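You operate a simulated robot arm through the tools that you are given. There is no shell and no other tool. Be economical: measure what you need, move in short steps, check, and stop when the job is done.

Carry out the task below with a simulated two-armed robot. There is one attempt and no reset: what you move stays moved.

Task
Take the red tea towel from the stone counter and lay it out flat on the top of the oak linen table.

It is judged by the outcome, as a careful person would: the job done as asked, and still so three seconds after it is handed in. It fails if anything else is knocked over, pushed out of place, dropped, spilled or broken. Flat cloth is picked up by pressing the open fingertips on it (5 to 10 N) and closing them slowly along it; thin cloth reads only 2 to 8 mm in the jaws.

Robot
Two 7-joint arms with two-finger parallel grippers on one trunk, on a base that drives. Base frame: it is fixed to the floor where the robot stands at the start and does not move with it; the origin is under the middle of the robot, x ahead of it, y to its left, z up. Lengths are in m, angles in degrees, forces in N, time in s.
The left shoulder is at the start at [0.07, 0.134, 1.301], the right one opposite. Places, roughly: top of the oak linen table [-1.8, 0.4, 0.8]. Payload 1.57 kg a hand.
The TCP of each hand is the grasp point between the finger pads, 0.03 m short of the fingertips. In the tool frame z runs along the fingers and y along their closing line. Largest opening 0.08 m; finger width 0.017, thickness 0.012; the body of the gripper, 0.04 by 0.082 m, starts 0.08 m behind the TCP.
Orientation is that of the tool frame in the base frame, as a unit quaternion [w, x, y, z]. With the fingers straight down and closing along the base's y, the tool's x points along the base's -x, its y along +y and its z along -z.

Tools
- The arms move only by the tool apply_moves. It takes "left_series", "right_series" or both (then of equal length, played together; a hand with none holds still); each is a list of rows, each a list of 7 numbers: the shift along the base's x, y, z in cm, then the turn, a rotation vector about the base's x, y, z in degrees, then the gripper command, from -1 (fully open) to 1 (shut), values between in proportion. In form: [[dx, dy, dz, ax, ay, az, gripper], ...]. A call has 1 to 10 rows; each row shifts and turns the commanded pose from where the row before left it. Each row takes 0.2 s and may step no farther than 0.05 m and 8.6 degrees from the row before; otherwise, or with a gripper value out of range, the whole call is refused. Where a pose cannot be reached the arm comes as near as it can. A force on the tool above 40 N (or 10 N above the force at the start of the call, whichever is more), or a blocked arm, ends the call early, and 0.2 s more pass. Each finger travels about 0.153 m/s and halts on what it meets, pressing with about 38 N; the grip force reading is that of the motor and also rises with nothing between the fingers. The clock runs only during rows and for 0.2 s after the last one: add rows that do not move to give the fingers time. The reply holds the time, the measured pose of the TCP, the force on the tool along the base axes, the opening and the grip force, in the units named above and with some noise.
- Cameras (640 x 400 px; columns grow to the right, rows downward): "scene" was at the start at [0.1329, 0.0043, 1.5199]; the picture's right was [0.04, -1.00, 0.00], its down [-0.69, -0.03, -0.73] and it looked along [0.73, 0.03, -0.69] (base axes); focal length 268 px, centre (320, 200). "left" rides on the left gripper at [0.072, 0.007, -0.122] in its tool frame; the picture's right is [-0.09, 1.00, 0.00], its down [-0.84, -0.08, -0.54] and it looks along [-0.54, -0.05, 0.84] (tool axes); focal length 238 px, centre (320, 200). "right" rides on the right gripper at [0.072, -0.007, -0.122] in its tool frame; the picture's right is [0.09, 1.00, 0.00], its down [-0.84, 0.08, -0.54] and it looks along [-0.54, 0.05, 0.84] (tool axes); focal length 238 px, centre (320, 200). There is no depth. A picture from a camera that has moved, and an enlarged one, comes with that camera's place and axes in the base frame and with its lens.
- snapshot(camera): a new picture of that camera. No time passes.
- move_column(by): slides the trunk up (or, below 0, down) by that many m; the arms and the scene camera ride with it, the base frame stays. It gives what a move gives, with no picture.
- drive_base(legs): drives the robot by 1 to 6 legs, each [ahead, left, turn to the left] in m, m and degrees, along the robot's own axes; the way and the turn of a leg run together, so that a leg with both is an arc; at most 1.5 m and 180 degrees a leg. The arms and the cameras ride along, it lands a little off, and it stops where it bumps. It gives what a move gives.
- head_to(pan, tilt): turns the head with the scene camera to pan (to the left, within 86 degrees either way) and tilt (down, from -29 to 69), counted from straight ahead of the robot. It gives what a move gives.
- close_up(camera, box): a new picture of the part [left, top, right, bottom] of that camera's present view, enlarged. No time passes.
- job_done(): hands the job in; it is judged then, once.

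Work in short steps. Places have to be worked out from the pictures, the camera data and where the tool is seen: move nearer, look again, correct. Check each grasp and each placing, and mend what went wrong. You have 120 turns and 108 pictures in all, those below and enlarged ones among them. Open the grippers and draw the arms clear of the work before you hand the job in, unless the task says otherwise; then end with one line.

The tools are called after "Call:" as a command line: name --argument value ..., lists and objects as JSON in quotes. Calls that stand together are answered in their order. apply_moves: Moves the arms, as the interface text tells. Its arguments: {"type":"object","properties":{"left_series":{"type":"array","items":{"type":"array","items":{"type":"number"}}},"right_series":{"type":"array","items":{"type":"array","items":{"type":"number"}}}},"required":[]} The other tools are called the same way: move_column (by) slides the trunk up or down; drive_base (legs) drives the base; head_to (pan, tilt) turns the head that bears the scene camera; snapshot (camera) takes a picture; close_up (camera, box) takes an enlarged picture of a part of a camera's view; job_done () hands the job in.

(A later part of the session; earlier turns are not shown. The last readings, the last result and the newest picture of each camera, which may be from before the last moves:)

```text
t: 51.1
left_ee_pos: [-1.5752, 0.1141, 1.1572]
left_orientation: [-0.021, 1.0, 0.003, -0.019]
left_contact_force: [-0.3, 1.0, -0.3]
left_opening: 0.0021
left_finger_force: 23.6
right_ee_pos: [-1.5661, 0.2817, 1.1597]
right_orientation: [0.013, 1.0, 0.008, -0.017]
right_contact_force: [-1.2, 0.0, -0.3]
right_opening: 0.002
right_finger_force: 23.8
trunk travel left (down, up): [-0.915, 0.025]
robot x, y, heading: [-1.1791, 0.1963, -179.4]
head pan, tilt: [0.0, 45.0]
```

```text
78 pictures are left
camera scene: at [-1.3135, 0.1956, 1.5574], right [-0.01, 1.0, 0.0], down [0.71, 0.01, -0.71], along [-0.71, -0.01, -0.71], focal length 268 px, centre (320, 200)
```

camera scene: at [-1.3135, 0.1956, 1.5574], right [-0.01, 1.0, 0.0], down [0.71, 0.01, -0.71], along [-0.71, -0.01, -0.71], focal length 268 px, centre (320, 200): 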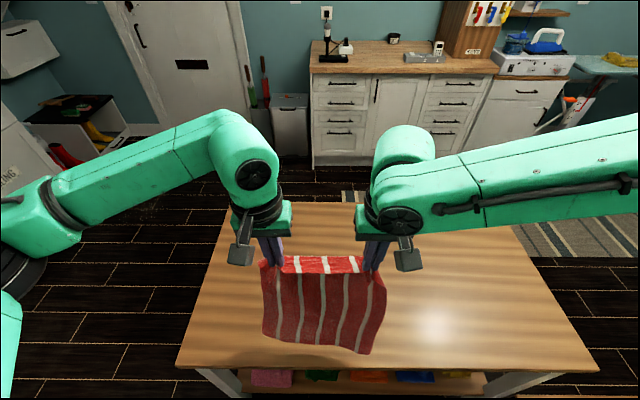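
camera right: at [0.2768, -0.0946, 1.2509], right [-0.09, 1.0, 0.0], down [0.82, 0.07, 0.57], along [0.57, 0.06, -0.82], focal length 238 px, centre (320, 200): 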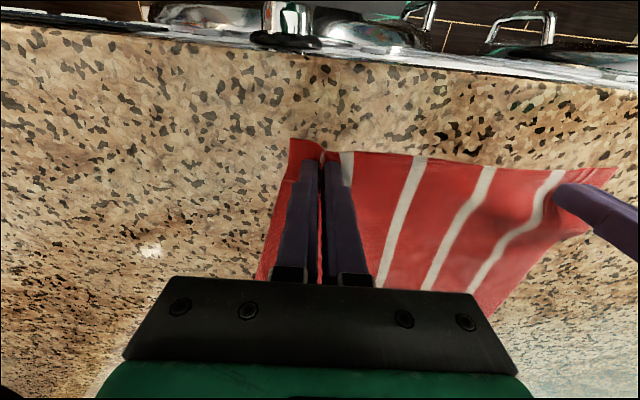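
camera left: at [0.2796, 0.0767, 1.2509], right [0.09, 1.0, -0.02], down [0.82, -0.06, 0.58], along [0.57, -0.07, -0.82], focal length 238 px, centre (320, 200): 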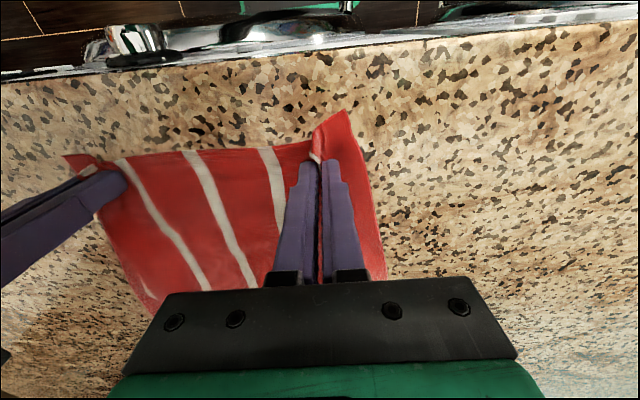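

Upright hands work well and the free edge hangs about 36 cm below the tips. I raise and retract the hands 9 cm, then drive 9 cm forward so the towel keeps its place while the robot gains reach.

Call:
apply_moves --left_series '[[1, 0, 2, 0, 0, 0, 1], [2, 0, 2, 0, 0, 0, 1], [3, 0, 2, 0, 0, 0, 1], [3, 0, 0, 0, 0, 0, 1], [0, 0, 0, 0, 0, 0, 1]]' --right_series '[[1, -0.3, 2, 0, 0, 0, 1], [2, -0.3, 2, 0, 0, 0, 1], [2.5, 0, 2, 0, 0, 0, 1], [2.5, 0, 0, 0, 0, 0, 1], [0, 0, 0, 0, 0, 0, 1]]'

Call:
drive_base --legs '[[0.09, 0, 0]]'

Call:
snapshot --camera "scene"

```text
t: 52.4
left_ee_pos: [-1.4812, 0.1136, 1.2178]
left_orientation: [-0.021, 1.0, 0.001, -0.019]
left_contact_force: [-0.2, -0.9, 0.0]
left_opening: 0.0024
left_finger_force: 24.0
right_ee_pos: [-1.4851, 0.2762, 1.2203]
right_orientation: [0.013, 1.0, 0.007, -0.016]
right_contact_force: [-0.8, -0.6, -0.7]
right_opening: 0.0024
right_finger_force: 23.7
trunk travel left (down, up): [-0.915, 0.025]
robot x, y, heading: [-1.1785, 0.1973, -179.8]
head pan, tilt: [0.0, 45.0]
```

```text
t: 53.5
left_ee_pos: [-1.5632, 0.1133, 1.2199]
left_orientation: [-0.021, 0.999, 0.001, -0.024]
left_contact_force: [0.6, 0.8, -0.6]
left_opening: 0.0022
left_finger_force: 23.7
right_ee_pos: [-1.5654, 0.2751, 1.2226]
right_orientation: [0.013, 1.0, 0.008, -0.021]
right_contact_force: [0.2, 0.1, 0.7]
right_opening: 0.0023
right_finger_force: 24.3
trunk travel left (down, up): [-0.915, 0.025]
robot x, y, heading: [-1.271, 0.1919, -179.5]
head pan, tilt: [0.0, 45.0]
```

```text
77 pictures are left
camera scene: at [-1.3904, 0.1947, 1.5585], right [-0.01, 1.0, 0.0], down [0.7, 0.01, -0.71], along [-0.71, -0.01, -0.7], focal length 268 px, centre (320, 200)
```

scene: 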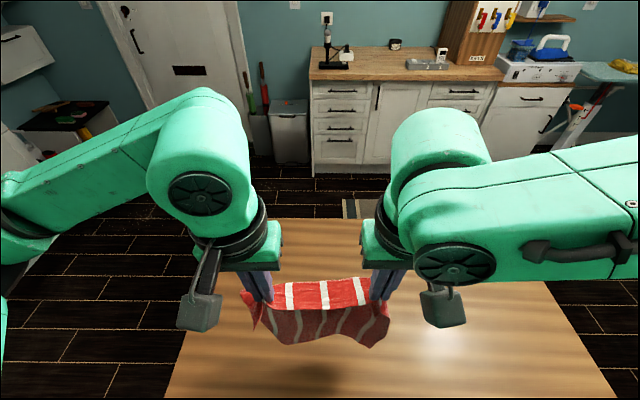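

I lower the column 8 cm to land the free edge and look.

Call:
move_column --by -0.07

Call:
snapshot --camera "scene"

```text
t: 54.5
left_ee_pos: [-1.5689, 0.1143, 1.1498]
left_orientation: [-0.022, 1.0, 0.002, -0.02]
left_contact_force: [-0.9, -0.4, -0.1]
left_opening: 0.002
left_finger_force: 24.0
right_ee_pos: [-1.5728, 0.2755, 1.15]
right_orientation: [0.013, 1.0, 0.009, -0.018]
right_contact_force: [-1.0, 0.6, 0.0]
right_opening: 0.0025
right_finger_force: 23.5
trunk travel left (down, up): [-0.845, 0.095]
robot x, y, heading: [-1.2676, 0.2011, -179.5]
head pan, tilt: [0.0, 45.0]
```

```text
76 pictures are left
camera scene: at [-1.4001, 0.1944, 1.4876], right [-0.01, 1.0, 0.0], down [0.71, 0.01, -0.71], along [-0.71, -0.01, -0.71], focal length 268 px, centre (320, 200)
```

scene: 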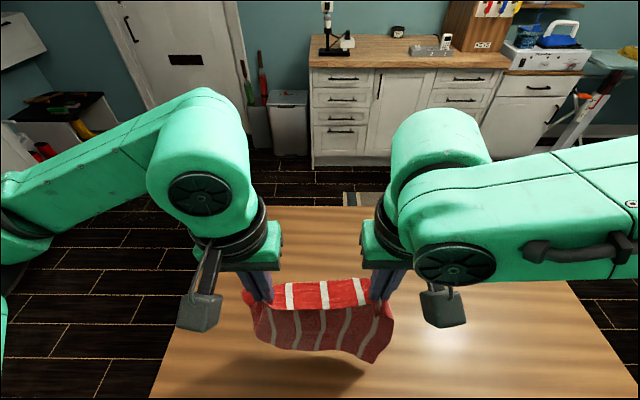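

The right bottom corner seems to touch while the left is a bit higher. I lower a further 5 cm and retreat 2 cm, then start the outward arc.

Call:
apply_moves --left_series '[[1, 0, -2.5, 0, 0, 0, 1], [1, 0, -2.5, 0, 0, 0, 1], [0, 0, 0, 0, 0, 0, 1], [-4.5, 0, -1.0, 0, 0, 0, 1], [-4.4, 0, -1.6, 0, 0, 0, 1], [-4.3, 0, -2.2, 0, 0, 0, 1], [0, 0, 0, 0, 0, 0, 1]]' --right_series '[[1, 0, -2.5, 0, 0, 0, 1], [1, 0, -2.5, 0, 0, 0, 1], [0, 0, 0, 0, 0, 0, 1], [-4.5, 0, -1.0, 0, 0, 0, 1], [-4.4, 0, -1.6, 0, 0, 0, 1], [-4.3, 0, -2.2, 0, 0, 0, 1], [0, 0, 0, 0, 0, 0, 1]]'

Call:
snapshot --camera "scene"

```text
t: 56.1
left_ee_pos: [-1.682, 0.1108, 1.0521]
left_orientation: [-0.023, 1.0, 0.0, -0.02]
left_contact_force: [-0.6, 3.9, 1.5]
left_opening: 0.0024
left_finger_force: 24.2
right_ee_pos: [-1.7013, 0.2737, 1.0933]
right_orientation: [0.014, 1.0, 0.007, -0.018]
right_contact_force: [1.5, -3.6, -0.5]
right_opening: 0.0022
right_finger_force: 23.7
right hand out of reach, approached as far as the arm can: row 1, 2
trunk travel left (down, up): [-0.845, 0.095]
robot x, y, heading: [-1.268, 0.1937, -179.5]
head pan, tilt: [0.0, 45.0]
```

```text
75 pictures are left
camera scene: at [-1.3993, 0.1941, 1.4877], right [-0.01, 1.0, 0.0], down [0.71, 0.01, -0.71], along [-0.71, -0.01, -0.71], focal length 268 px, centre (320, 200)
```

scene: 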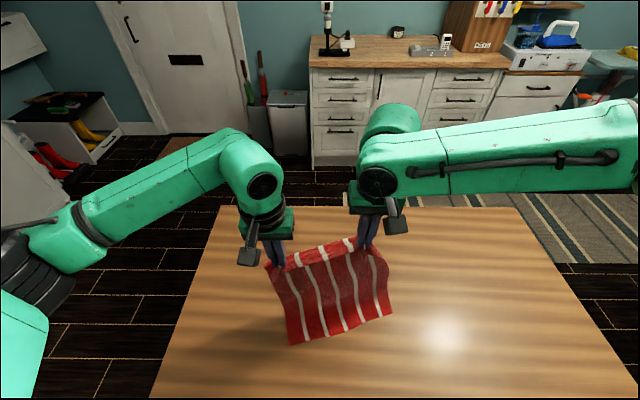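

The outward way keeps running out of reach. I'll lay it the other way instead: hang it at full reach, land the free edge far out, and bring the hands back toward me. I raise the column and extend both hands to x ≈ -1.88, levelled.

Call:
move_column --by 0.09

Call:
apply_moves --left_series '[[-3.3, 0, 0, 0, 0, 0, 1], [-3.3, 0, 0, 0, 0, 0, 1], [-3.3, 0, 0, 0, 0, 0, 1], [-3.3, 0, 0, 0, 0, 0, 1], [-3.3, 0, 0, 0, 0, 0, 1], [-3.3, 0, 0, 0, 0, 0, 1], [0, 0, 0, 0, 0, 0, 1]]' --right_series '[[-3.0, 0, -0.7, 0, 0, 0, 1], [-3.0, 0, -0.7, 0, 0, 0, 1], [-3.0, 0, -0.7, 0, 0, 0, 1], [-3.0, 0, -0.7, 0, 0, 0, 1], [-3.0, 0, -0.7, 0, 0, 0, 1], [-3.0, 0, -0.6, 0, 0, 0, 1], [0, 0, 0, 0, 0, 0, 1]]'

Call:
snapshot --camera "scene"

```text
t: 57.4
left_ee_pos: [-1.6826, 0.1108, 1.1415]
left_orientation: [-0.022, 1.0, 0.001, -0.02]
left_contact_force: [-1.8, 4.4, 1.1]
left_opening: 0.0022
left_finger_force: 23.1
right_ee_pos: [-1.7003, 0.2738, 1.1828]
right_orientation: [0.014, 1.0, 0.008, -0.017]
right_contact_force: [0.5, -5.6, -1.3]
right_opening: 0.0024
right_finger_force: 23.8
trunk travel left (down, up): [-0.935, 0.005]
robot x, y, heading: [-1.2684, 0.1922, -179.0]
head pan, tilt: [0.0, 45.0]
```

```text
t: 58.4
left_ee_pos: [-1.8053, 0.1253, 1.1462]
left_orientation: [-0.034, 0.999, -0.01, -0.02]
left_contact_force: [1.6, 19.7, 3.2]
left_opening: 0.0021
left_finger_force: 23.6
right_ee_pos: [-1.7782, 0.3025, 1.1682]
right_orientation: [0.025, 0.999, 0.014, -0.02]
right_contact_force: [-2.4, -19.9, -2.5]
right_opening: 0.0026
right_finger_force: 23.7
right hand out of reach, approached as far as the arm can: row 2, 3, 4
trunk travel left (down, up): [-0.935, 0.005]
robot x, y, heading: [-1.27, 0.1931, -179.5]
head pan, tilt: [0.0, 45.0]
stopped in row 4 (left hand): the force on the tool passed its limit (the readings are from after the stop); the commanded pose is now the measured one
```

```text
74 pictures are left
camera scene: at [-1.4025, 0.1961, 1.5774], right [-0.01, 1.0, 0.0], down [0.71, 0.01, -0.71], along [-0.71, -0.01, -0.71], focal length 268 px, centre (320, 200)
```

scene: 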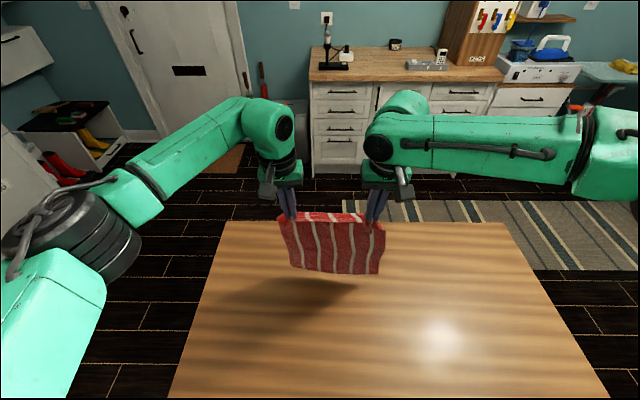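

The right arm reaches farther only when tilted (0.64 m earlier), and the base can supply horizontal motion. I retract the hands to mid-reach, raise and level them, tilt them forward again, then back the base off 0.2 m so the free edge can land near the front edge.

Call:
apply_moves --left_series '[[1.4, -0.2, 1, 0, 7, 0, 1], [1.4, -0.2, 1, 0, 7, 0, 1], [1.4, -0.2, 1, 0, 7, 0, 1], [1.4, -0.2, 1, 0, 7, 0, 1], [1.4, -0.1, 1, 0, 7, 0, 1], [1.4, -0.1, 1, 0, 7, 0, 1], [0, 0, 0, 0, 0, 0, 1]]' --right_series '[[1, -0.4, 0.6, 0, 7, 0, 1], [1, -0.4, 0.6, 0, 7, 0, 1], [1, -0.4, 0.6, 0, 7, 0, 1], [1, -0.4, 0.7, 0, 7, 0, 1], [1, -0.4, 0.7, 0, 7, 0, 1], [1, -0.2, 0.7, 0, 7, 0, 1], [0, 0, 0, 0, 0, 0, 1]]'

Call:
drive_base --legs '[[-0.2, 0, 0]]'

Call:
snapshot --camera "scene"

```text
t: 60.0
left_ee_pos: [-1.7235, 0.1091, 1.2041]
left_orientation: [-0.027, 0.926, -0.017, -0.377]
left_contact_force: [-0.7, 5.5, -0.9]
left_opening: 0.0023
left_finger_force: 23.7
right_ee_pos: [-1.7228, 0.2826, 1.2039]
right_orientation: [0.017, 0.937, 0.018, -0.348]
right_contact_force: [0.3, -5.6, 0.0]
right_opening: 0.0025
right_finger_force: 23.8
right hand out of reach, approached as far as the arm can: row 6
trunk travel left (down, up): [-0.935, 0.005]
robot x, y, heading: [-1.2699, 0.1969, -179.4]
head pan, tilt: [0.0, 45.0]
```

```text
t: 61.6
left_ee_pos: [-1.5248, 0.1119, 1.2021]
left_orientation: [-0.027, 0.926, -0.018, -0.375]
left_contact_force: [-0.2, 5.7, 0.5]
left_opening: 0.0021
left_finger_force: 23.6
right_ee_pos: [-1.5253, 0.2855, 1.2018]
right_orientation: [0.016, 0.937, 0.018, -0.347]
right_contact_force: [-1.2, -5.1, 0.6]
right_opening: 0.0024
right_finger_force: 24.2
trunk travel left (down, up): [-0.935, 0.005]
robot x, y, heading: [-1.068, 0.1964, -179.7]
head pan, tilt: [0.0, 45.0]
```

```text
73 pictures are left
camera scene: at [-1.2051, 0.1963, 1.577], right [-0.01, 1.0, 0.0], down [0.71, 0.0, -0.7], along [-0.7, 0.0, -0.71], focal length 268 px, centre (320, 200)
```

scene: 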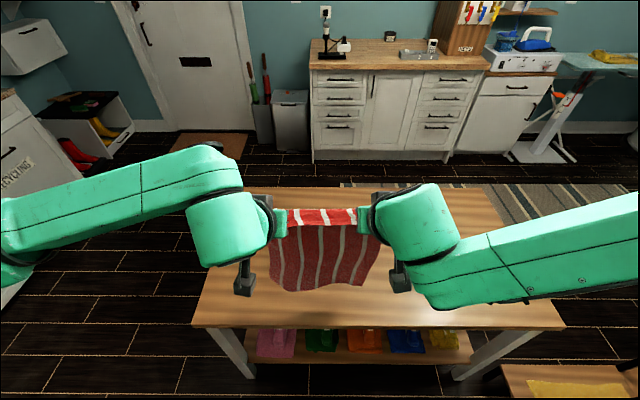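

Hands are level at z 1.20 with slight tension. I lower the column 7 cm to ground the free edge.

Call:
move_column --by -0.07

Call:
snapshot --camera "scene"

```text
t: 62.7
left_ee_pos: [-1.5201, 0.1127, 1.1348]
left_orientation: [-0.027, 0.926, -0.019, -0.376]
left_contact_force: [0.6, 4.9, 0.2]
left_opening: 0.0021
left_finger_force: 24.0
right_ee_pos: [-1.5211, 0.2848, 1.1337]
right_orientation: [0.017, 0.937, 0.018, -0.348]
right_contact_force: [0.3, -4.9, -0.2]
right_opening: 0.0023
right_finger_force: 23.9
trunk travel left (down, up): [-0.865, 0.075]
robot x, y, heading: [-1.069, 0.1969, -179.6]
head pan, tilt: [0.0, 45.0]
```

```text
72 pictures are left
camera scene: at [-1.1995, 0.1963, 1.5075], right [-0.01, 1.0, 0.0], down [0.71, 0.0, -0.71], along [-0.71, 0.0, -0.71], focal length 268 px, centre (320, 200)
```

scene: 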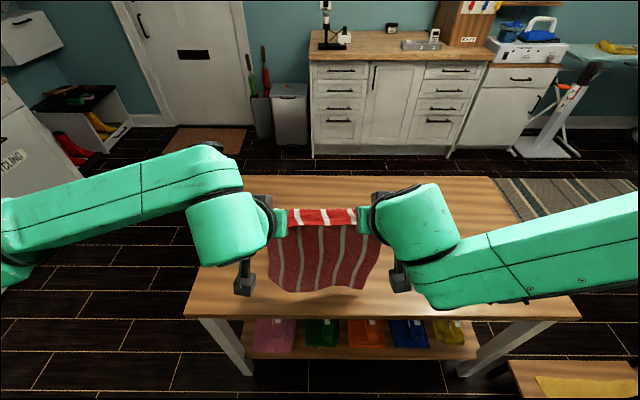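

The free edge is about 3 cm above the top. I lower 6 cm more, then drive forward 0.12 m so the cloth begins to lie behind the hands.

Call:
move_column --by -0.06

Call:
drive_base --legs '[[0.1, 0, 0]]'

Call:
snapshot --camera "scene"

```text
t: 63.7
left_ee_pos: [-1.5211, 0.1125, 1.0749]
left_orientation: [-0.027, 0.925, -0.018, -0.378]
left_contact_force: [0.1, 5.6, 0.5]
left_opening: 0.0021
left_finger_force: 24.1
right_ee_pos: [-1.521, 0.285, 1.0749]
right_orientation: [0.017, 0.936, 0.018, -0.35]
right_contact_force: [-0.5, -5.3, -1.0]
right_opening: 0.0026
right_finger_force: 23.4
trunk travel left (down, up): [-0.805, 0.135]
robot x, y, heading: [-1.0674, 0.1951, -179.7]
head pan, tilt: [0.0, 45.0]
```

```text
t: 64.8
left_ee_pos: [-1.6184, 0.1107, 1.0757]
left_orientation: [-0.027, 0.926, -0.019, -0.377]
left_contact_force: [-0.7, 4.6, -0.3]
left_opening: 0.0023
left_finger_force: 23.7
right_ee_pos: [-1.6191, 0.2841, 1.074]
right_orientation: [0.017, 0.937, 0.017, -0.349]
right_contact_force: [0.7, -5.6, 0.0]
right_opening: 0.0023
right_finger_force: 23.6
trunk travel left (down, up): [-0.805, 0.135]
robot x, y, heading: [-1.1682, 0.1973, -179.5]
head pan, tilt: [0.0, 45.0]
```

```text
71 pictures are left
camera scene: at [-1.2957, 0.1958, 1.4479], right [-0.01, 1.0, 0.0], down [0.71, 0.0, -0.71], along [-0.71, 0.0, -0.71], focal length 268 px, centre (320, 200)
```

scene: 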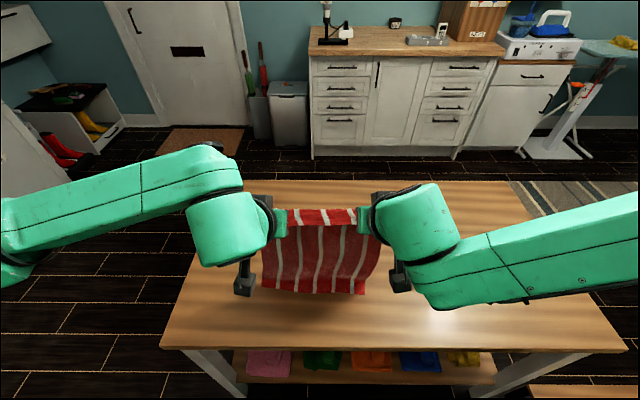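

The free edge followed the hands, since the cloth hangs only about 30 cm below the tips. I back up 9 cm, lower 8 cm to leave real slack on the table, then go forward.

Call:
drive_base --legs '[[-0.09, 0, 0]]'

Call:
move_column --by -0.08

Call:
snapshot --camera "scene"

```text
t: 65.9
left_ee_pos: [-1.5337, 0.1106, 1.074]
left_orientation: [-0.027, 0.926, -0.018, -0.376]
left_contact_force: [-0.7, 5.1, 0.6]
left_opening: 0.0023
left_finger_force: 23.3
right_ee_pos: [-1.5343, 0.283, 1.0703]
right_orientation: [0.016, 0.937, 0.017, -0.347]
right_contact_force: [0.5, -4.4, -0.6]
right_opening: 0.0024
right_finger_force: 24.3
trunk travel left (down, up): [-0.805, 0.135]
robot x, y, heading: [-1.0789, 0.1944, -179.6]
head pan, tilt: [0.0, 45.0]
```

```text
t: 67.1
left_ee_pos: [-1.5315, 0.1109, 0.994]
left_orientation: [-0.026, 0.926, -0.017, -0.376]
left_contact_force: [0.1, 4.2, -0.3]
left_opening: 0.0021
left_finger_force: 23.8
right_ee_pos: [-1.5315, 0.2846, 0.9924]
right_orientation: [0.016, 0.937, 0.018, -0.349]
right_contact_force: [0.3, -4.6, 0.5]
right_opening: 0.0026
right_finger_force: 23.9
trunk travel left (down, up): [-0.725, 0.215]
robot x, y, heading: [-1.0793, 0.1971, -179.3]
head pan, tilt: [0.0, 45.0]
```

```text
70 pictures are left
camera scene: at [-1.2101, 0.1962, 1.3676], right [-0.01, 1.0, 0.0], down [0.71, 0.01, -0.71], along [-0.71, -0.01, -0.71], focal length 268 px, centre (320, 200)
```

scene: 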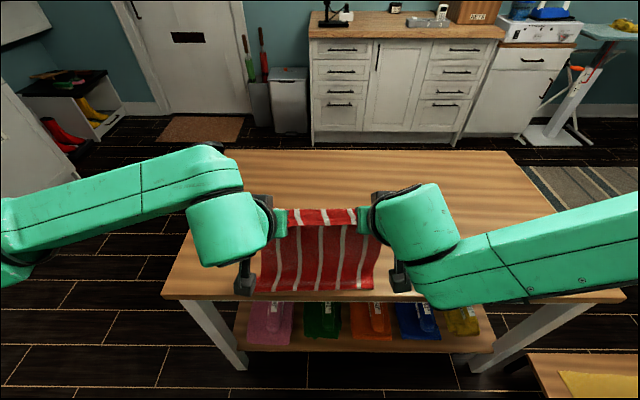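

The free edge rests at x ≈ -1.51, just inside the near edge, with slack. I drive forward 0.12 m and then lower 7 cm.

Call:
drive_base --legs '[[0.12, 0, 0]]'

Call:
move_column --by -0.07

Call:
snapshot --camera "scene"

```text
t: 68.3
left_ee_pos: [-1.6496, 0.1111, 0.9947]
left_orientation: [-0.027, 0.925, -0.019, -0.378]
left_contact_force: [0.0, 4.9, 0.3]
left_opening: 0.0019
left_finger_force: 23.9
right_ee_pos: [-1.6506, 0.2839, 0.9948]
right_orientation: [0.016, 0.937, 0.017, -0.348]
right_contact_force: [-0.2, -5.0, -0.1]
right_opening: 0.0025
right_finger_force: 24.0
trunk travel left (down, up): [-0.725, 0.215]
robot x, y, heading: [-1.1977, 0.1964, -179.6]
head pan, tilt: [0.0, 45.0]
```

```text
t: 69.4
left_ee_pos: [-1.6497, 0.1121, 0.9241]
left_orientation: [-0.027, 0.926, -0.02, -0.376]
left_contact_force: [0.1, 4.0, -0.4]
left_opening: 0.0025
left_finger_force: 23.4
right_ee_pos: [-1.6512, 0.284, 0.9243]
right_orientation: [0.016, 0.937, 0.017, -0.349]
right_contact_force: [1.0, -4.0, -0.7]
right_opening: 0.0026
right_finger_force: 23.7
trunk travel left (down, up): [-0.655, 0.285]
robot x, y, heading: [-1.2, 0.199, -179.5]
head pan, tilt: [0.0, 45.0]
```

```text
69 pictures are left
camera scene: at [-1.3295, 0.1956, 1.2976], right [-0.01, 1.0, 0.0], down [0.71, 0.0, -0.71], along [-0.71, 0.0, -0.71], focal length 268 px, centre (320, 200)
```

scene: 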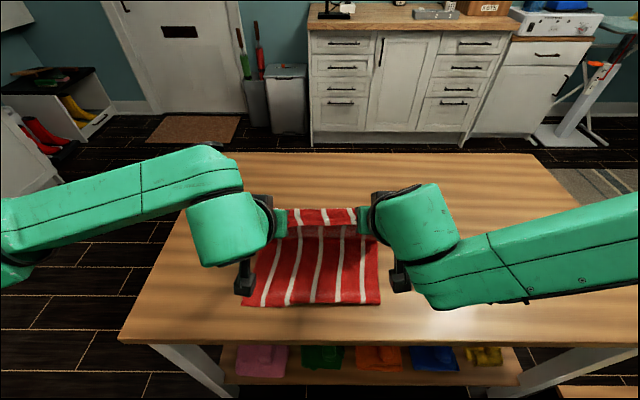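

The cloth is laying out well, with its free edge at x ≈ -1.56. I drive 7 cm more, lower 5 cm, and look.

Call:
drive_base --legs '[[0.075, 0, 0]]'

Call:
move_column --by -0.05

Call:
apply_moves --left_series '[[-2, 0, -0.3, 0, 0, 0, 1], [-2, 0, -0.3, 0, 0, 0, 1], [-2, 0, -0.3, 0, 0, 0, 1], [0, 0, 0, 0, 0, 0, 1]]' --right_series '[[-2, 0, -0.3, 0, 0, 0, 1], [-2, 0, -0.3, 0, 0, 0, 1], [-2, 0, -0.3, 0, 0, 0, 1], [0, 0, 0, 0, 0, 0, 1]]'

Call:
snapshot --camera "scene"

Call:
snapshot --camera "left"

```text
t: 70.4
left_ee_pos: [-1.7243, 0.1113, 0.9252]
left_orientation: [-0.028, 0.926, -0.02, -0.376]
left_contact_force: [-0.1, 4.7, -0.6]
left_opening: 0.0023
left_finger_force: 23.4
right_ee_pos: [-1.7244, 0.2831, 0.9229]
right_orientation: [0.016, 0.937, 0.017, -0.35]
right_contact_force: [-0.4, -4.3, -0.4]
right_opening: 0.0023
right_finger_force: 23.5
trunk travel left (down, up): [-0.655, 0.285]
robot x, y, heading: [-1.2713, 0.1956, -179.8]
head pan, tilt: [0.0, 45.0]
```

```text
t: 71.3
left_ee_pos: [-1.7255, 0.1122, 0.8748]
left_orientation: [-0.027, 0.925, -0.019, -0.378]
left_contact_force: [-1.1, 3.8, 0.1]
left_opening: 0.0022
left_finger_force: 23.6
right_ee_pos: [-1.7244, 0.2835, 0.8732]
right_orientation: [0.017, 0.937, 0.018, -0.349]
right_contact_force: [-0.2, -3.6, 0.2]
right_opening: 0.0023
right_finger_force: 24.3
trunk travel left (down, up): [-0.605, 0.335]
robot x, y, heading: [-1.2736, 0.1964, -179.6]
head pan, tilt: [0.0, 45.0]
```

```text
t: 72.3
left_ee_pos: [-1.7852, 0.1111, 0.866]
left_orientation: [-0.028, 0.926, -0.02, -0.376]
left_contact_force: [-0.1, 5.6, 0.2]
left_opening: 0.0023
left_finger_force: 23.6
right_ee_pos: [-1.7844, 0.2834, 0.8636]
right_orientation: [0.016, 0.936, 0.017, -0.35]
right_contact_force: [1.0, -5.8, -0.7]
right_opening: 0.0028
right_finger_force: 23.8
trunk travel left (down, up): [-0.605, 0.335]
robot x, y, heading: [-1.2717, 0.1934, -179.7]
head pan, tilt: [0.0, 45.0]
```

```text
68 pictures are left
camera scene: at [-1.4031, 0.1953, 1.2476], right [-0.01, 1.0, 0.0], down [0.71, 0.0, -0.71], along [-0.71, 0.0, -0.71], focal length 268 px, centre (320, 200)
```

scene: 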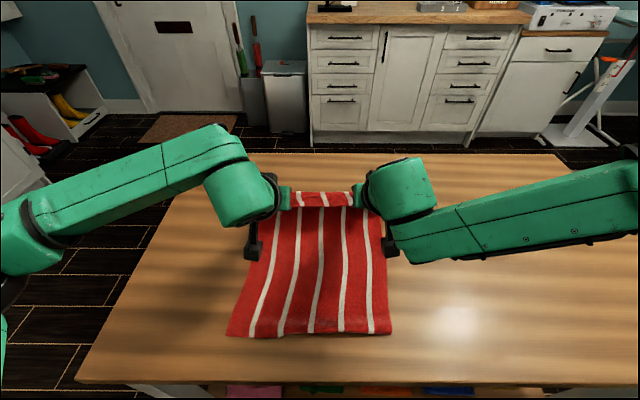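

```text
67 pictures are left
camera left: at [-1.6487, 0.0947, 0.9034], right [-0.12, -0.99, 0.03], down [-0.22, 0.05, 0.97], along [-0.97, 0.11, -0.22], focal length 238 px, centre (320, 200)
```

left: 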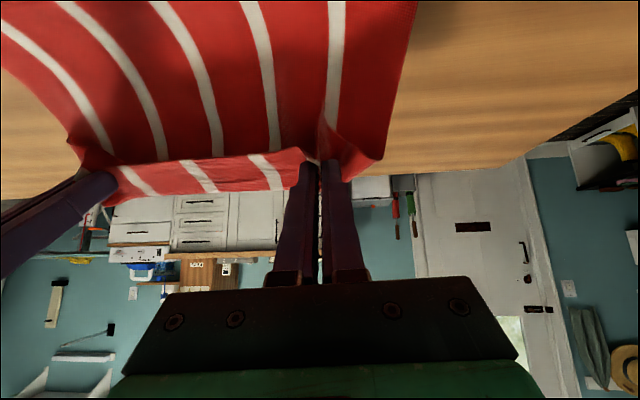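

Very good: the cloth is flat up to the hands, which need to go about 6 cm farther and 5 cm lower. I go most of the way.

Call:
apply_moves --left_series '[[-1.5, 0, -0.8, 0, 0, 0, 1], [-1.5, 0, -0.8, 0, 0, 0, 1], [-1.5, 0, -0.8, 0, 0, 0, 1], [-1.0, 0, -0.8, 0, 0, 0, 1], [0, 0, 0, 0, 0, 0, 1]]' --right_series '[[-1.5, 0, -0.8, 0, 0, 0, 1], [-1.5, 0, -0.8, 0, 0, 0, 1], [-1.5, 0, -0.8, 0, 0, 0, 1], [-1.0, 0, -0.8, 0, 0, 0, 1], [0, 0, 0, 0, 0, 0, 1]]'

Call:
snapshot --camera "scene"

Call:
snapshot --camera "left"

```text
t: 73.5
left_ee_pos: [-1.8411, 0.1104, 0.8332]
left_orientation: [-0.028, 0.926, -0.02, -0.377]
left_contact_force: [-0.8, 3.5, -0.5]
left_opening: 0.0024
left_finger_force: 23.4
right_ee_pos: [-1.8389, 0.2826, 0.8323]
right_orientation: [0.016, 0.937, 0.017, -0.349]
right_contact_force: [0.4, -3.3, 0.1]
right_opening: 0.0024
right_finger_force: 24.2
trunk travel left (down, up): [-0.605, 0.335]
robot x, y, heading: [-1.2722, 0.1951, -179.8]
head pan, tilt: [0.0, 45.0]
```

```text
66 pictures are left
camera scene: at [-1.4033, 0.1952, 1.2476], right [-0.01, 1.0, 0.0], down [0.71, 0.0, -0.71], along [-0.71, 0.0, -0.71], focal length 268 px, centre (320, 200)
```

scene: 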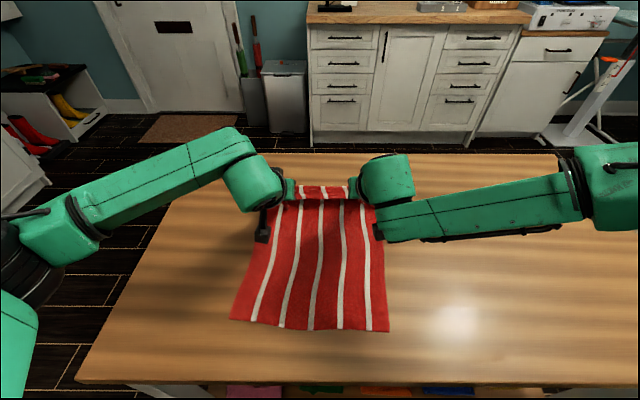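

```text
65 pictures are left
camera left: at [-1.7041, 0.0952, 0.8711], right [-0.12, -0.99, 0.03], down [-0.22, 0.05, 0.97], along [-0.97, 0.11, -0.22], focal length 238 px, centre (320, 200)
```

left: 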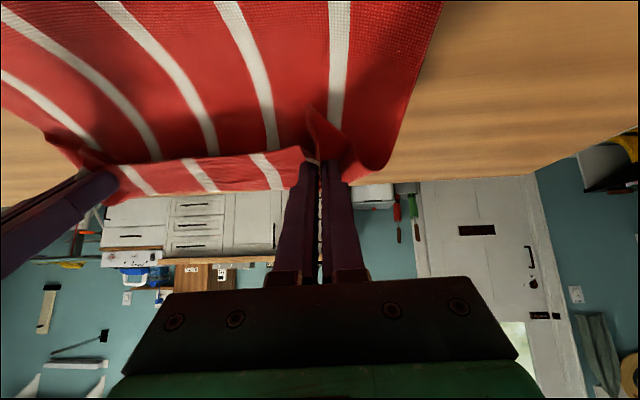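

The cloth is taut. I lower in small steps until the tips meet the table.

Call:
apply_moves --left_series '[[0, 0, -1.0, 0, 0, 0, 1], [-0.3, 0, -1.0, 0, 0, 0, 1], [0, 0, -0.8, 0, 0, 0, 1], [0, 0, 0, 0, 0, 0, 1]]' --right_series '[[0, 0, -1.0, 0, 0, 0, 1], [-0.3, 0, -1.0, 0, 0, 0, 1], [0, 0, -0.8, 0, 0, 0, 1], [0, 0, 0, 0, 0, 0, 1]]'

Call:
snapshot --camera "left"

Call:
close_up --camera "scene" --box '[200, 140, 420, 280]'

```text
t: 74.5
left_ee_pos: [-1.8425, 0.1114, 0.8072]
left_orientation: [-0.028, 0.926, -0.019, -0.377]
left_contact_force: [-0.7, 8.2, 0.6]
left_opening: 0.0023
left_finger_force: 23.8
right_ee_pos: [-1.8406, 0.2848, 0.8077]
right_orientation: [0.017, 0.937, 0.018, -0.349]
right_contact_force: [0.4, -9.7, -0.7]
right_opening: 0.0024
right_finger_force: 23.8
right hand out of reach, approached as far as the arm can: row 3
trunk travel left (down, up): [-0.605, 0.335]
robot x, y, heading: [-1.2719, 0.1947, -179.8]
head pan, tilt: [0.0, 45.0]
```

```text
64 pictures are left
camera left: at [-1.708, 0.0953, 0.8433], right [-0.12, -0.99, 0.03], down [-0.22, 0.05, 0.97], along [-0.97, 0.11, -0.22], focal length 238 px, centre (320, 200)
```

left: 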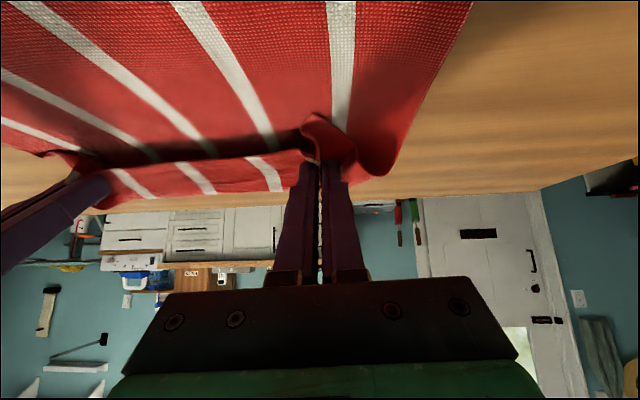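

```text
2.86 times, centred on (310, 210) of scene
camera zoom: at [-1.4038, 0.1952, 1.2476], right [-0.01, 1.0, 0.0], down [0.71, 0.0, -0.71], along [-0.71, 0.0, -0.71], focal length 767 px, centre (349, 171)
```

zoom: 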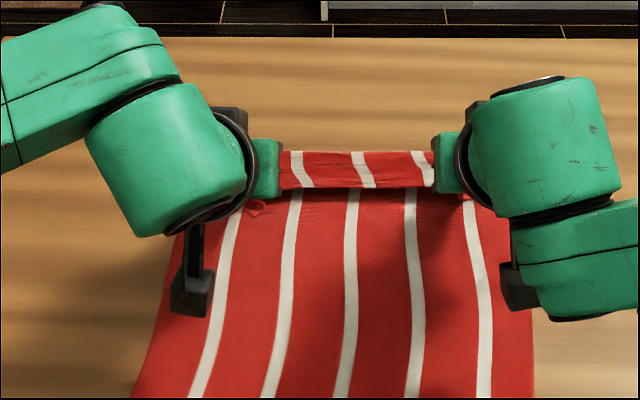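

The right arm is at its limit, so I use the column for the last lowering.

Call:
move_column --by -0.012

Call:
snapshot --camera "left"

Call:
snapshot --camera "right"

```text
t: 75.2
left_ee_pos: [-1.8437, 0.1089, 0.7946]
left_orientation: [-0.028, 0.926, -0.02, -0.376]
left_contact_force: [0.0, 10.4, 0.8]
left_opening: 0.0023
left_finger_force: 23.7
right_ee_pos: [-1.8407, 0.2868, 0.7952]
right_orientation: [0.017, 0.937, 0.018, -0.349]
right_contact_force: [0.8, -10.0, 0.2]
right_opening: 0.0021
right_finger_force: 24.1
trunk travel left (down, up): [-0.593, 0.347]
robot x, y, heading: [-1.2732, 0.1971, -179.9]
head pan, tilt: [0.0, 45.0]
```

```text
62 pictures are left
camera left: at [-1.7079, 0.0951, 0.8315], right [-0.12, -0.99, 0.03], down [-0.22, 0.05, 0.97], along [-0.97, 0.11, -0.22], focal length 238 px, centre (320, 200)
```

left: 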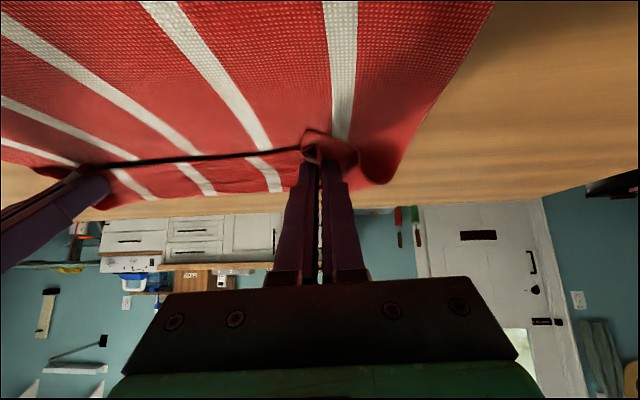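

```text
61 pictures are left
camera right: at [-1.7077, 0.3008, 0.8399], right [0.11, -0.99, -0.04], down [-0.28, -0.07, 0.96], along [-0.95, -0.1, -0.28], focal length 238 px, centre (320, 200)
```

right: 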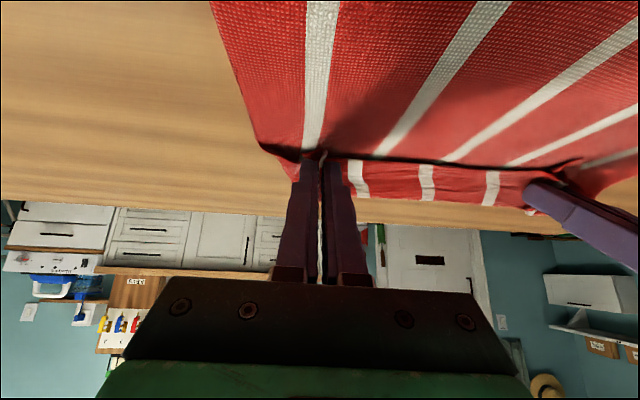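

The tips are almost on the table. I lower 6 mm more, then open the grippers slowly.

Call:
move_column --by -0.006

Call:
apply_moves --left_series '[[0, 0.3, 0, 0, 0, 0, 1], [0, 0, 0, 0, 0, 0, 0.8], [0, 0, 0, 0, 0, 0, 0.6], [0, 0, 0, 0, 0, 0, 0.4], [0, 0, 0, 0, 0, 0, 0.2], [0, 0, 0, 0, 0, 0, 0], [0, 0, 0, 0, 0, 0, 0]]' --right_series '[[0, -0.3, 0, 0, 0, 0, 1], [0, 0, 0, 0, 0, 0, 0.8], [0, 0, 0, 0, 0, 0, 0.6], [0, 0, 0, 0, 0, 0, 0.4], [0, 0, 0, 0, 0, 0, 0.2], [0, 0, 0, 0, 0, 0, 0], [0, 0, 0, 0, 0, 0, 0]]'

Call:
snapshot --camera "left"

Call:
snapshot --camera "right"

```text
t: 75.7
left_ee_pos: [-1.8429, 0.1104, 0.7889]
left_orientation: [-0.028, 0.926, -0.019, -0.377]
left_contact_force: [0.9, 10.8, 4.0]
left_opening: 0.0022
left_finger_force: 23.0
right_ee_pos: [-1.84, 0.2859, 0.7891]
right_orientation: [0.017, 0.937, 0.018, -0.35]
right_contact_force: [0.3, -11.1, 4.4]
right_opening: 0.0022
right_finger_force: 23.3
trunk travel left (down, up): [-0.587, 0.353]
robot x, y, heading: [-1.2752, 0.1947, -180.1]
head pan, tilt: [0.0, 45.0]
```

```text
t: 77.3
left_ee_pos: [-1.8415, 0.1138, 0.7897]
left_orientation: [-0.027, 0.925, -0.019, -0.378]
left_contact_force: [-1.4, 3.6, 8.1]
left_opening: 0.0368
left_finger_force: 0.1
right_ee_pos: [-1.8384, 0.2862, 0.7907]
right_orientation: [0.017, 0.936, 0.017, -0.35]
right_contact_force: [0.2, -1.7, 2.6]
right_opening: 0.039
right_finger_force: 0.0
trunk travel left (down, up): [-0.587, 0.353]
robot x, y, heading: [-1.2722, 0.1969, -179.8]
head pan, tilt: [0.0, 45.0]
```

```text
60 pictures are left
camera left: at [-1.7068, 0.0984, 0.8265], right [-0.12, -0.99, 0.03], down [-0.21, 0.05, 0.98], along [-0.97, 0.11, -0.22], focal length 238 px, centre (320, 200)
```

left: 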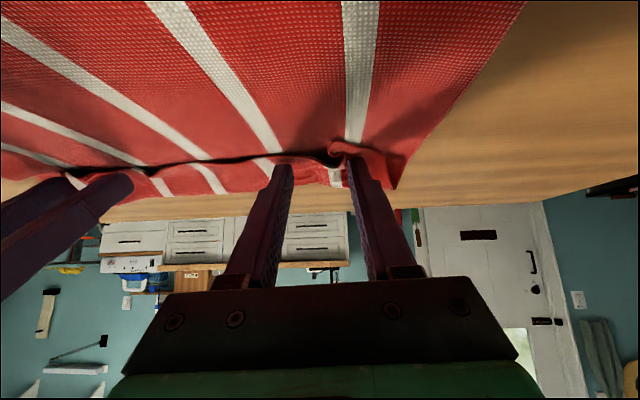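

```text
59 pictures are left
camera right: at [-1.7056, 0.3004, 0.8352], right [0.11, -0.99, -0.04], down [-0.27, -0.07, 0.96], along [-0.96, -0.1, -0.28], focal length 238 px, centre (320, 200)
```

right: 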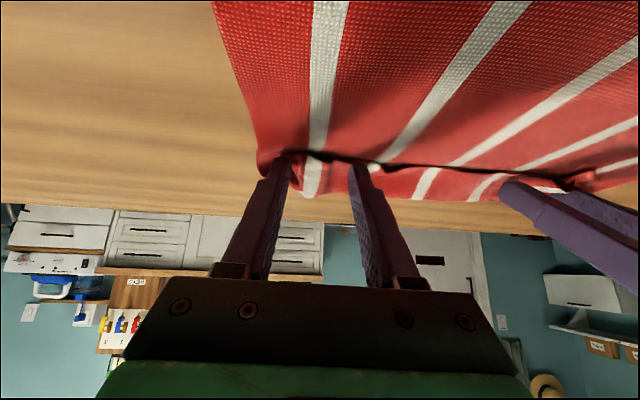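

The cloth is released and the table is confirmed at z ≈ 0.767. I withdraw both hands along the finger axis and look.

Call:
apply_moves --left_series '[[1, 0, 1.1, 0, 0, 0, 0], [2, 0, 2.2, 0, 0, 0, 0], [2, 0, 3, 0, 0, 0, 0], [2, -1, 4, 0, -5, 0, 0], [2, -2, 4, 0, -5, 0, 0], [0, -4, 2, 0, -5, 0, 0], [0, -4, 0, 0, -5, 0, 0], [0, -4, 0, 0, -5, 0, 0]]' --right_series '[[1, 0, 1.1, 0, 0, 0, 0], [2, 0, 2.2, 0, 0, 0, 0], [2, 0, 3, 0, 0, 0, 0], [2, 1, 4, 0, -5, 0, 0], [2, 2, 4, 0, -5, 0, 0], [0, 4, 2, 0, -5, 0, 0], [0, 4, 0, 0, -5, 0, 0], [0, 4, 0, 0, -5, 0, 0]]'

Call:
snapshot --camera "scene"

Call:
close_up --camera "scene" --box '[200, 150, 420, 340]'

```text
t: 79.1
left_ee_pos: [-1.7525, -0.036, 0.9519]
left_orientation: [-0.032, 0.985, -0.014, -0.167]
left_contact_force: [0.9, -0.6, -0.3]
left_opening: 0.04
left_finger_force: 0.0
right_ee_pos: [-1.7478, 0.4348, 0.9533]
right_orientation: [0.021, 0.99, 0.014, -0.137]
right_contact_force: [0.1, 0.4, -0.8]
right_opening: 0.0401
right_finger_force: 0.1
trunk travel left (down, up): [-0.587, 0.353]
robot x, y, heading: [-1.2676, 0.194, -179.8]
head pan, tilt: [0.0, 45.0]
```

```text
58 pictures are left
camera scene: at [-1.404, 0.1952, 1.2295], right [-0.01, 1.0, 0.0], down [0.71, 0.0, -0.71], along [-0.71, 0.0, -0.71], focal length 268 px, centre (320, 200)
```

scene: 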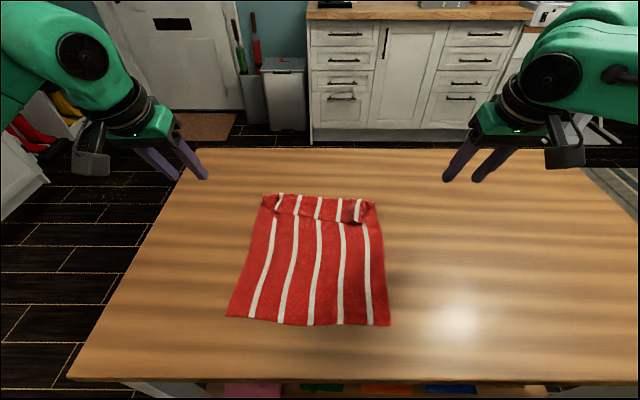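

```text
2.11 times, centred on (310, 245) of scene
camera zoom: at [-1.404, 0.1952, 1.2295], right [-0.01, 1.0, 0.0], down [0.71, 0.0, -0.71], along [-0.71, 0.0, -0.71], focal length 565 px, centre (341, 105)
```

zoom: 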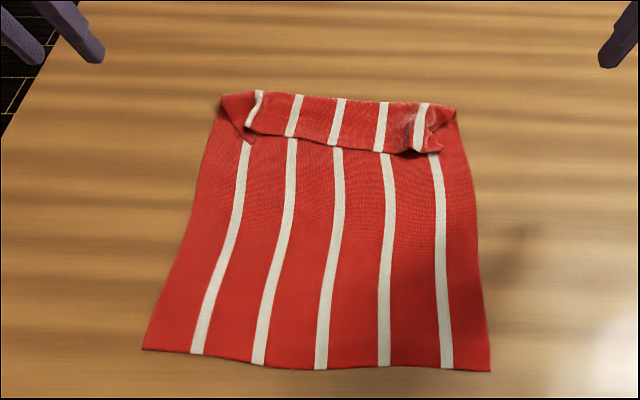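

The towel is flat except the far hem, which has folded back toward me: fold line at x ≈ -1.88, flap edge at x ≈ -1.80. I'll pinch just the flap with the left hand and flip it outward. First I shift the robot 0.1 m to its right so the left arm works in a good zone, and hover over the flap.

Call:
drive_base --legs '[[0, -0.1, 0]]'

Call:
apply_moves --left_series '[[-1.4, 2.7, -2.2, 0, 0, 0, 0], [-1.4, 2.7, -2.2, 0, 0, 0, 0], [-1.4, 2.7, -2.2, 0, 0, 0, 0], [-1.4, 2.7, -2.2, 0, 0, 0, 0], [-1.4, 2.4, -2.2, 0, 0, 0, 0], [0, 0, 0, 0, 0, 0, 0]]'

Call:
snapshot --camera "scene"

Call:
snapshot --camera "left"

```text
t: 80.3
left_ee_pos: [-1.7533, 0.0676, 0.9516]
left_orientation: [-0.031, 0.985, -0.014, -0.167]
left_contact_force: [0.0, -0.5, 0.2]
left_opening: 0.0399
left_finger_force: 0.0
right_ee_pos: [-1.7479, 0.5368, 0.9541]
right_orientation: [0.019, 0.99, 0.013, -0.138]
right_contact_force: [-0.1, 0.7, -0.7]
right_opening: 0.0401
right_finger_force: 0.0
trunk travel left (down, up): [-0.587, 0.353]
robot x, y, heading: [-1.2739, 0.2943, -180.3]
head pan, tilt: [0.0, 45.0]
```

```text
t: 81.7
left_ee_pos: [-1.8231, 0.1981, 0.8427]
left_orientation: [-0.032, 0.985, -0.014, -0.167]
left_contact_force: [0.0, -0.1, 0.0]
left_opening: 0.0401
left_finger_force: 0.1
right_ee_pos: [-1.7472, 0.5368, 0.9534]
right_orientation: [0.019, 0.99, 0.011, -0.139]
right_contact_force: [0.3, -0.1, 1.0]
right_opening: 0.04
right_finger_force: 0.1
trunk travel left (down, up): [-0.587, 0.353]
robot x, y, heading: [-1.2737, 0.2999, -179.8]
head pan, tilt: [0.0, 45.0]
```

```text
56 pictures are left
camera scene: at [-1.4038, 0.2969, 1.2296], right [0.0, 1.0, 0.0], down [0.71, 0.0, -0.71], along [-0.71, 0.0, -0.71], focal length 268 px, centre (320, 200)
```

scene: 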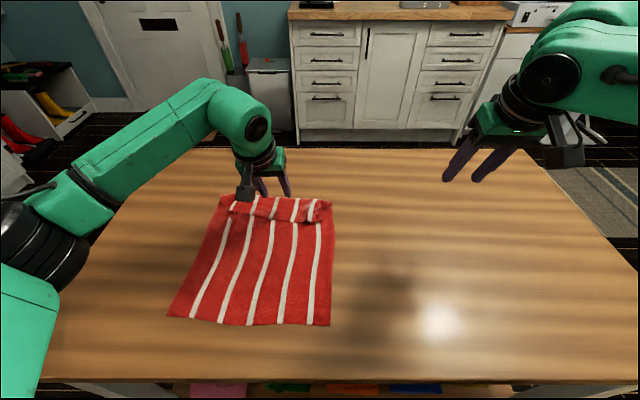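

```text
55 pictures are left
camera left: at [-1.7155, 0.1823, 0.9329], right [-0.12, -0.99, -0.03], down [-0.61, 0.06, 0.79], along [-0.78, 0.11, -0.61], focal length 238 px, centre (320, 200)
```

left: 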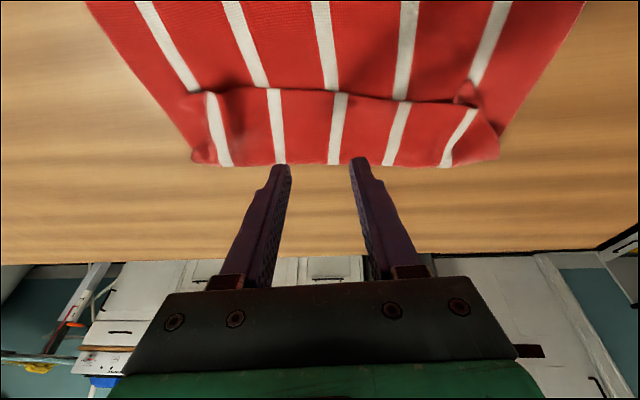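

The left camera confirms the flap edge at x ≈ -1.80 and the fold at -1.87. I lower the left fingertips onto the flap about 2 cm inside its edge.

Call:
apply_moves --left_series '[[0.5, 0, -1.5, 0, 0, 0, 0], [0.5, 0, -1.5, 0, 0, 0, 0], [0, 0, -0.8, 0, 0, 0, 0], [0, 0, -0.4, 0, 0, 0, 0], [0, 0, 0, 0, 0, 0, 0]]'

Call:
snapshot --camera "left"

```text
t: 82.9
left_ee_pos: [-1.8142, 0.1995, 0.7988]
left_orientation: [-0.03, 0.985, -0.013, -0.167]
left_contact_force: [0.5, 0.5, -0.8]
left_opening: 0.04
left_finger_force: 0.0
right_ee_pos: [-1.7492, 0.5381, 0.954]
right_orientation: [0.021, 0.99, 0.012, -0.138]
right_contact_force: [0.7, -0.2, 0.3]
right_opening: 0.0398
right_finger_force: 0.0
trunk travel left (down, up): [-0.587, 0.353]
robot x, y, heading: [-1.2724, 0.298, -179.8]
head pan, tilt: [0.0, 45.0]
```

```text
54 pictures are left
camera left: at [-1.7067, 0.1832, 0.8897], right [-0.12, -0.99, -0.03], down [-0.61, 0.06, 0.79], along [-0.78, 0.11, -0.61], focal length 238 px, centre (320, 200)
```

left: 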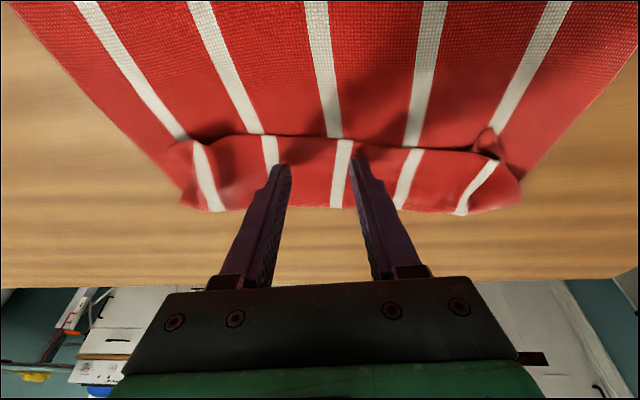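

The tips are right over the flap's middle, with no contact yet. I press 4 mm further.

Call:
apply_moves --left_series '[[0, 0, -0.2, 0, 0, 0, 0], [0, 0, -0.2, 0, 0, 0, 0], [0, 0, 0, 0, 0, 0, 0]]'

```text
t: 83.7
left_ee_pos: [-1.8137, 0.1996, 0.7947]
left_orientation: [-0.031, 0.985, -0.014, -0.167]
left_contact_force: [-0.1, 0.0, 0.9]
left_opening: 0.0399
left_finger_force: 0.0
right_ee_pos: [-1.749, 0.537, 0.9545]
right_orientation: [0.02, 0.99, 0.012, -0.138]
right_contact_force: [-0.5, 0.7, 0.1]
right_opening: 0.0399
right_finger_force: 0.0
trunk travel left (down, up): [-0.587, 0.353]
robot x, y, heading: [-1.2724, 0.298, -180.0]
head pan, tilt: [0.0, 45.0]
```

Contact is just starting, so I press another 3 mm.

Call:
apply_moves --left_series '[[0, 0, -0.15, 0, 0, 0, 0], [0, 0, -0.15, 0, 0, 0, 0], [0, 0, 0, 0, 0, 0, 0]]'

```text
t: 84.5
left_ee_pos: [-1.8148, 0.1997, 0.7939]
left_orientation: [-0.031, 0.985, -0.014, -0.17]
left_contact_force: [-3.4, -1.4, 15.8]
left_opening: 0.0406
left_finger_force: 0.4
right_ee_pos: [-1.7462, 0.5375, 0.9543]
right_orientation: [0.02, 0.99, 0.012, -0.139]
right_contact_force: [-0.6, 0.6, 1.0]
right_opening: 0.04
right_finger_force: 0.0
trunk travel left (down, up): [-0.587, 0.353]
robot x, y, heading: [-1.2694, 0.2963, -179.8]
head pan, tilt: [0.0, 45.0]
```

Contact is now 16 N; I ease off 1.5 mm to get roughly 7 N and close slowly.

Call:
apply_moves --left_series '[[0, 0, 0.15, 0, 0, 0, 0], [0, 0, 0, 0, 0, 0, 0.15], [0, 0, 0, 0, 0, 0, 0.3], [0, 0, 0, 0, 0, 0, 0.45], [0, 0, 0, 0, 0, 0, 0.6], [0, 0, 0, 0, 0, 0, 0.75], [0, 0, 0, 0, 0, 0, 0.9], [0, 0, 0, 0, 0, 0, 1], [0, 0, 0, 0, 0, 0, 1]]'

Call:
snapshot --camera "left"

```text
t: 86.5
left_ee_pos: [-1.8124, 0.1978, 0.7928]
left_orientation: [-0.031, 0.985, -0.014, -0.168]
left_contact_force: [0.0, 0.3, 2.0]
left_opening: 0.0002
left_finger_force: 21.1
right_ee_pos: [-1.7475, 0.5374, 0.9537]
right_orientation: [0.021, 0.99, 0.012, -0.139]
right_contact_force: [-0.7, 0.3, -0.7]
right_opening: 0.04
right_finger_force: 0.0
trunk travel left (down, up): [-0.587, 0.353]
robot x, y, heading: [-1.2716, 0.2915, -179.8]
head pan, tilt: [0.0, 45.0]
```

```text
53 pictures are left
camera left: at [-1.7057, 0.1836, 0.8846], right [-0.12, -0.99, -0.03], down [-0.61, 0.06, 0.79], along [-0.78, 0.11, -0.61], focal length 238 px, centre (320, 200)
```

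left: 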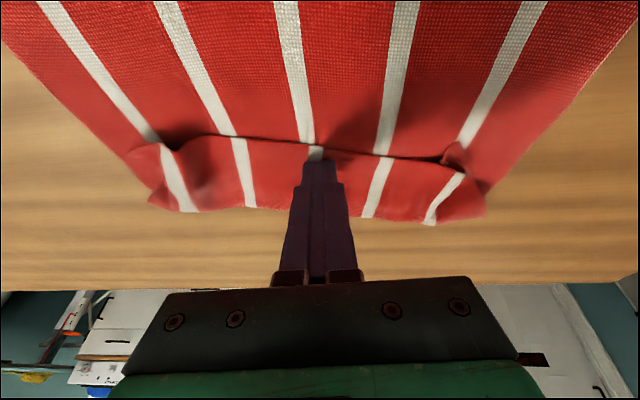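

It closed empty because the press was too light. I lift, reopen, press firmer (about 15–20 N as in the earlier success), and check.

Call:
apply_moves --left_series '[[0, 0, 1.2, 0, 0, 0, 1], [0, 0, 0, 0, 0, 0, 0], [0, 0, -0.8, 0, 0, 0, 0], [0, 0, -0.4, 0, 0, 0, 0], [0, 0, -0.25, 0, 0, 0, 0], [0, 0, 0, 0, 0, 0, 0]]'

```text
t: 87.9
left_ee_pos: [-1.8136, 0.1983, 0.794]
left_orientation: [-0.031, 0.985, -0.013, -0.171]
left_contact_force: [-4.1, -2.4, 17.6]
left_opening: 0.0411
left_finger_force: 0.8
right_ee_pos: [-1.7456, 0.5366, 0.9548]
right_orientation: [0.02, 0.99, 0.011, -0.139]
right_contact_force: [0.6, 0.1, -0.7]
right_opening: 0.0399
right_finger_force: 0.0
trunk travel left (down, up): [-0.587, 0.353]
robot x, y, heading: [-1.277, 0.2924, -179.8]
head pan, tilt: [0.0, 45.0]
```

It presses at 18 N, so I close slowly without easing off.

Call:
apply_moves --left_series '[[0, 0, 0, 0, 0, 0, 0.1], [0, 0, 0, 0, 0, 0, 0.25], [0, 0, 0, 0, 0, 0, 0.4], [0, 0, 0, 0, 0, 0, 0.55], [0, 0, 0, 0, 0, 0, 0.7], [0, 0, 0, 0, 0, 0, 0.85], [0, 0, 0, 0, 0, 0, 1], [0, 0, 0, 0, 0, 0, 1]]'

Call:
snapshot --camera "left"

```text
t: 89.7
left_ee_pos: [-1.8111, 0.1992, 0.793]
left_orientation: [-0.03, 0.985, -0.014, -0.169]
left_contact_force: [0.4, -4.6, 20.3]
left_opening: 0.0
left_finger_force: 21.8
right_ee_pos: [-1.7446, 0.5358, 0.9548]
right_orientation: [0.019, 0.99, 0.011, -0.139]
right_contact_force: [-0.4, 0.5, -0.3]
right_opening: 0.04
right_finger_force: 0.1
trunk travel left (down, up): [-0.587, 0.353]
robot x, y, heading: [-1.2725, 0.2983, -180.2]
head pan, tilt: [0.0, 45.0]
```

```text
52 pictures are left
camera left: at [-1.704, 0.1835, 0.8835], right [-0.12, -0.99, -0.03], down [-0.61, 0.06, 0.79], along [-0.79, 0.11, -0.61], focal length 238 px, centre (320, 200)
```

left: 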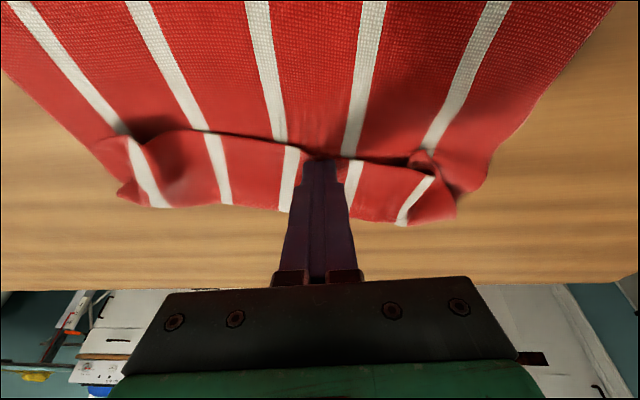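

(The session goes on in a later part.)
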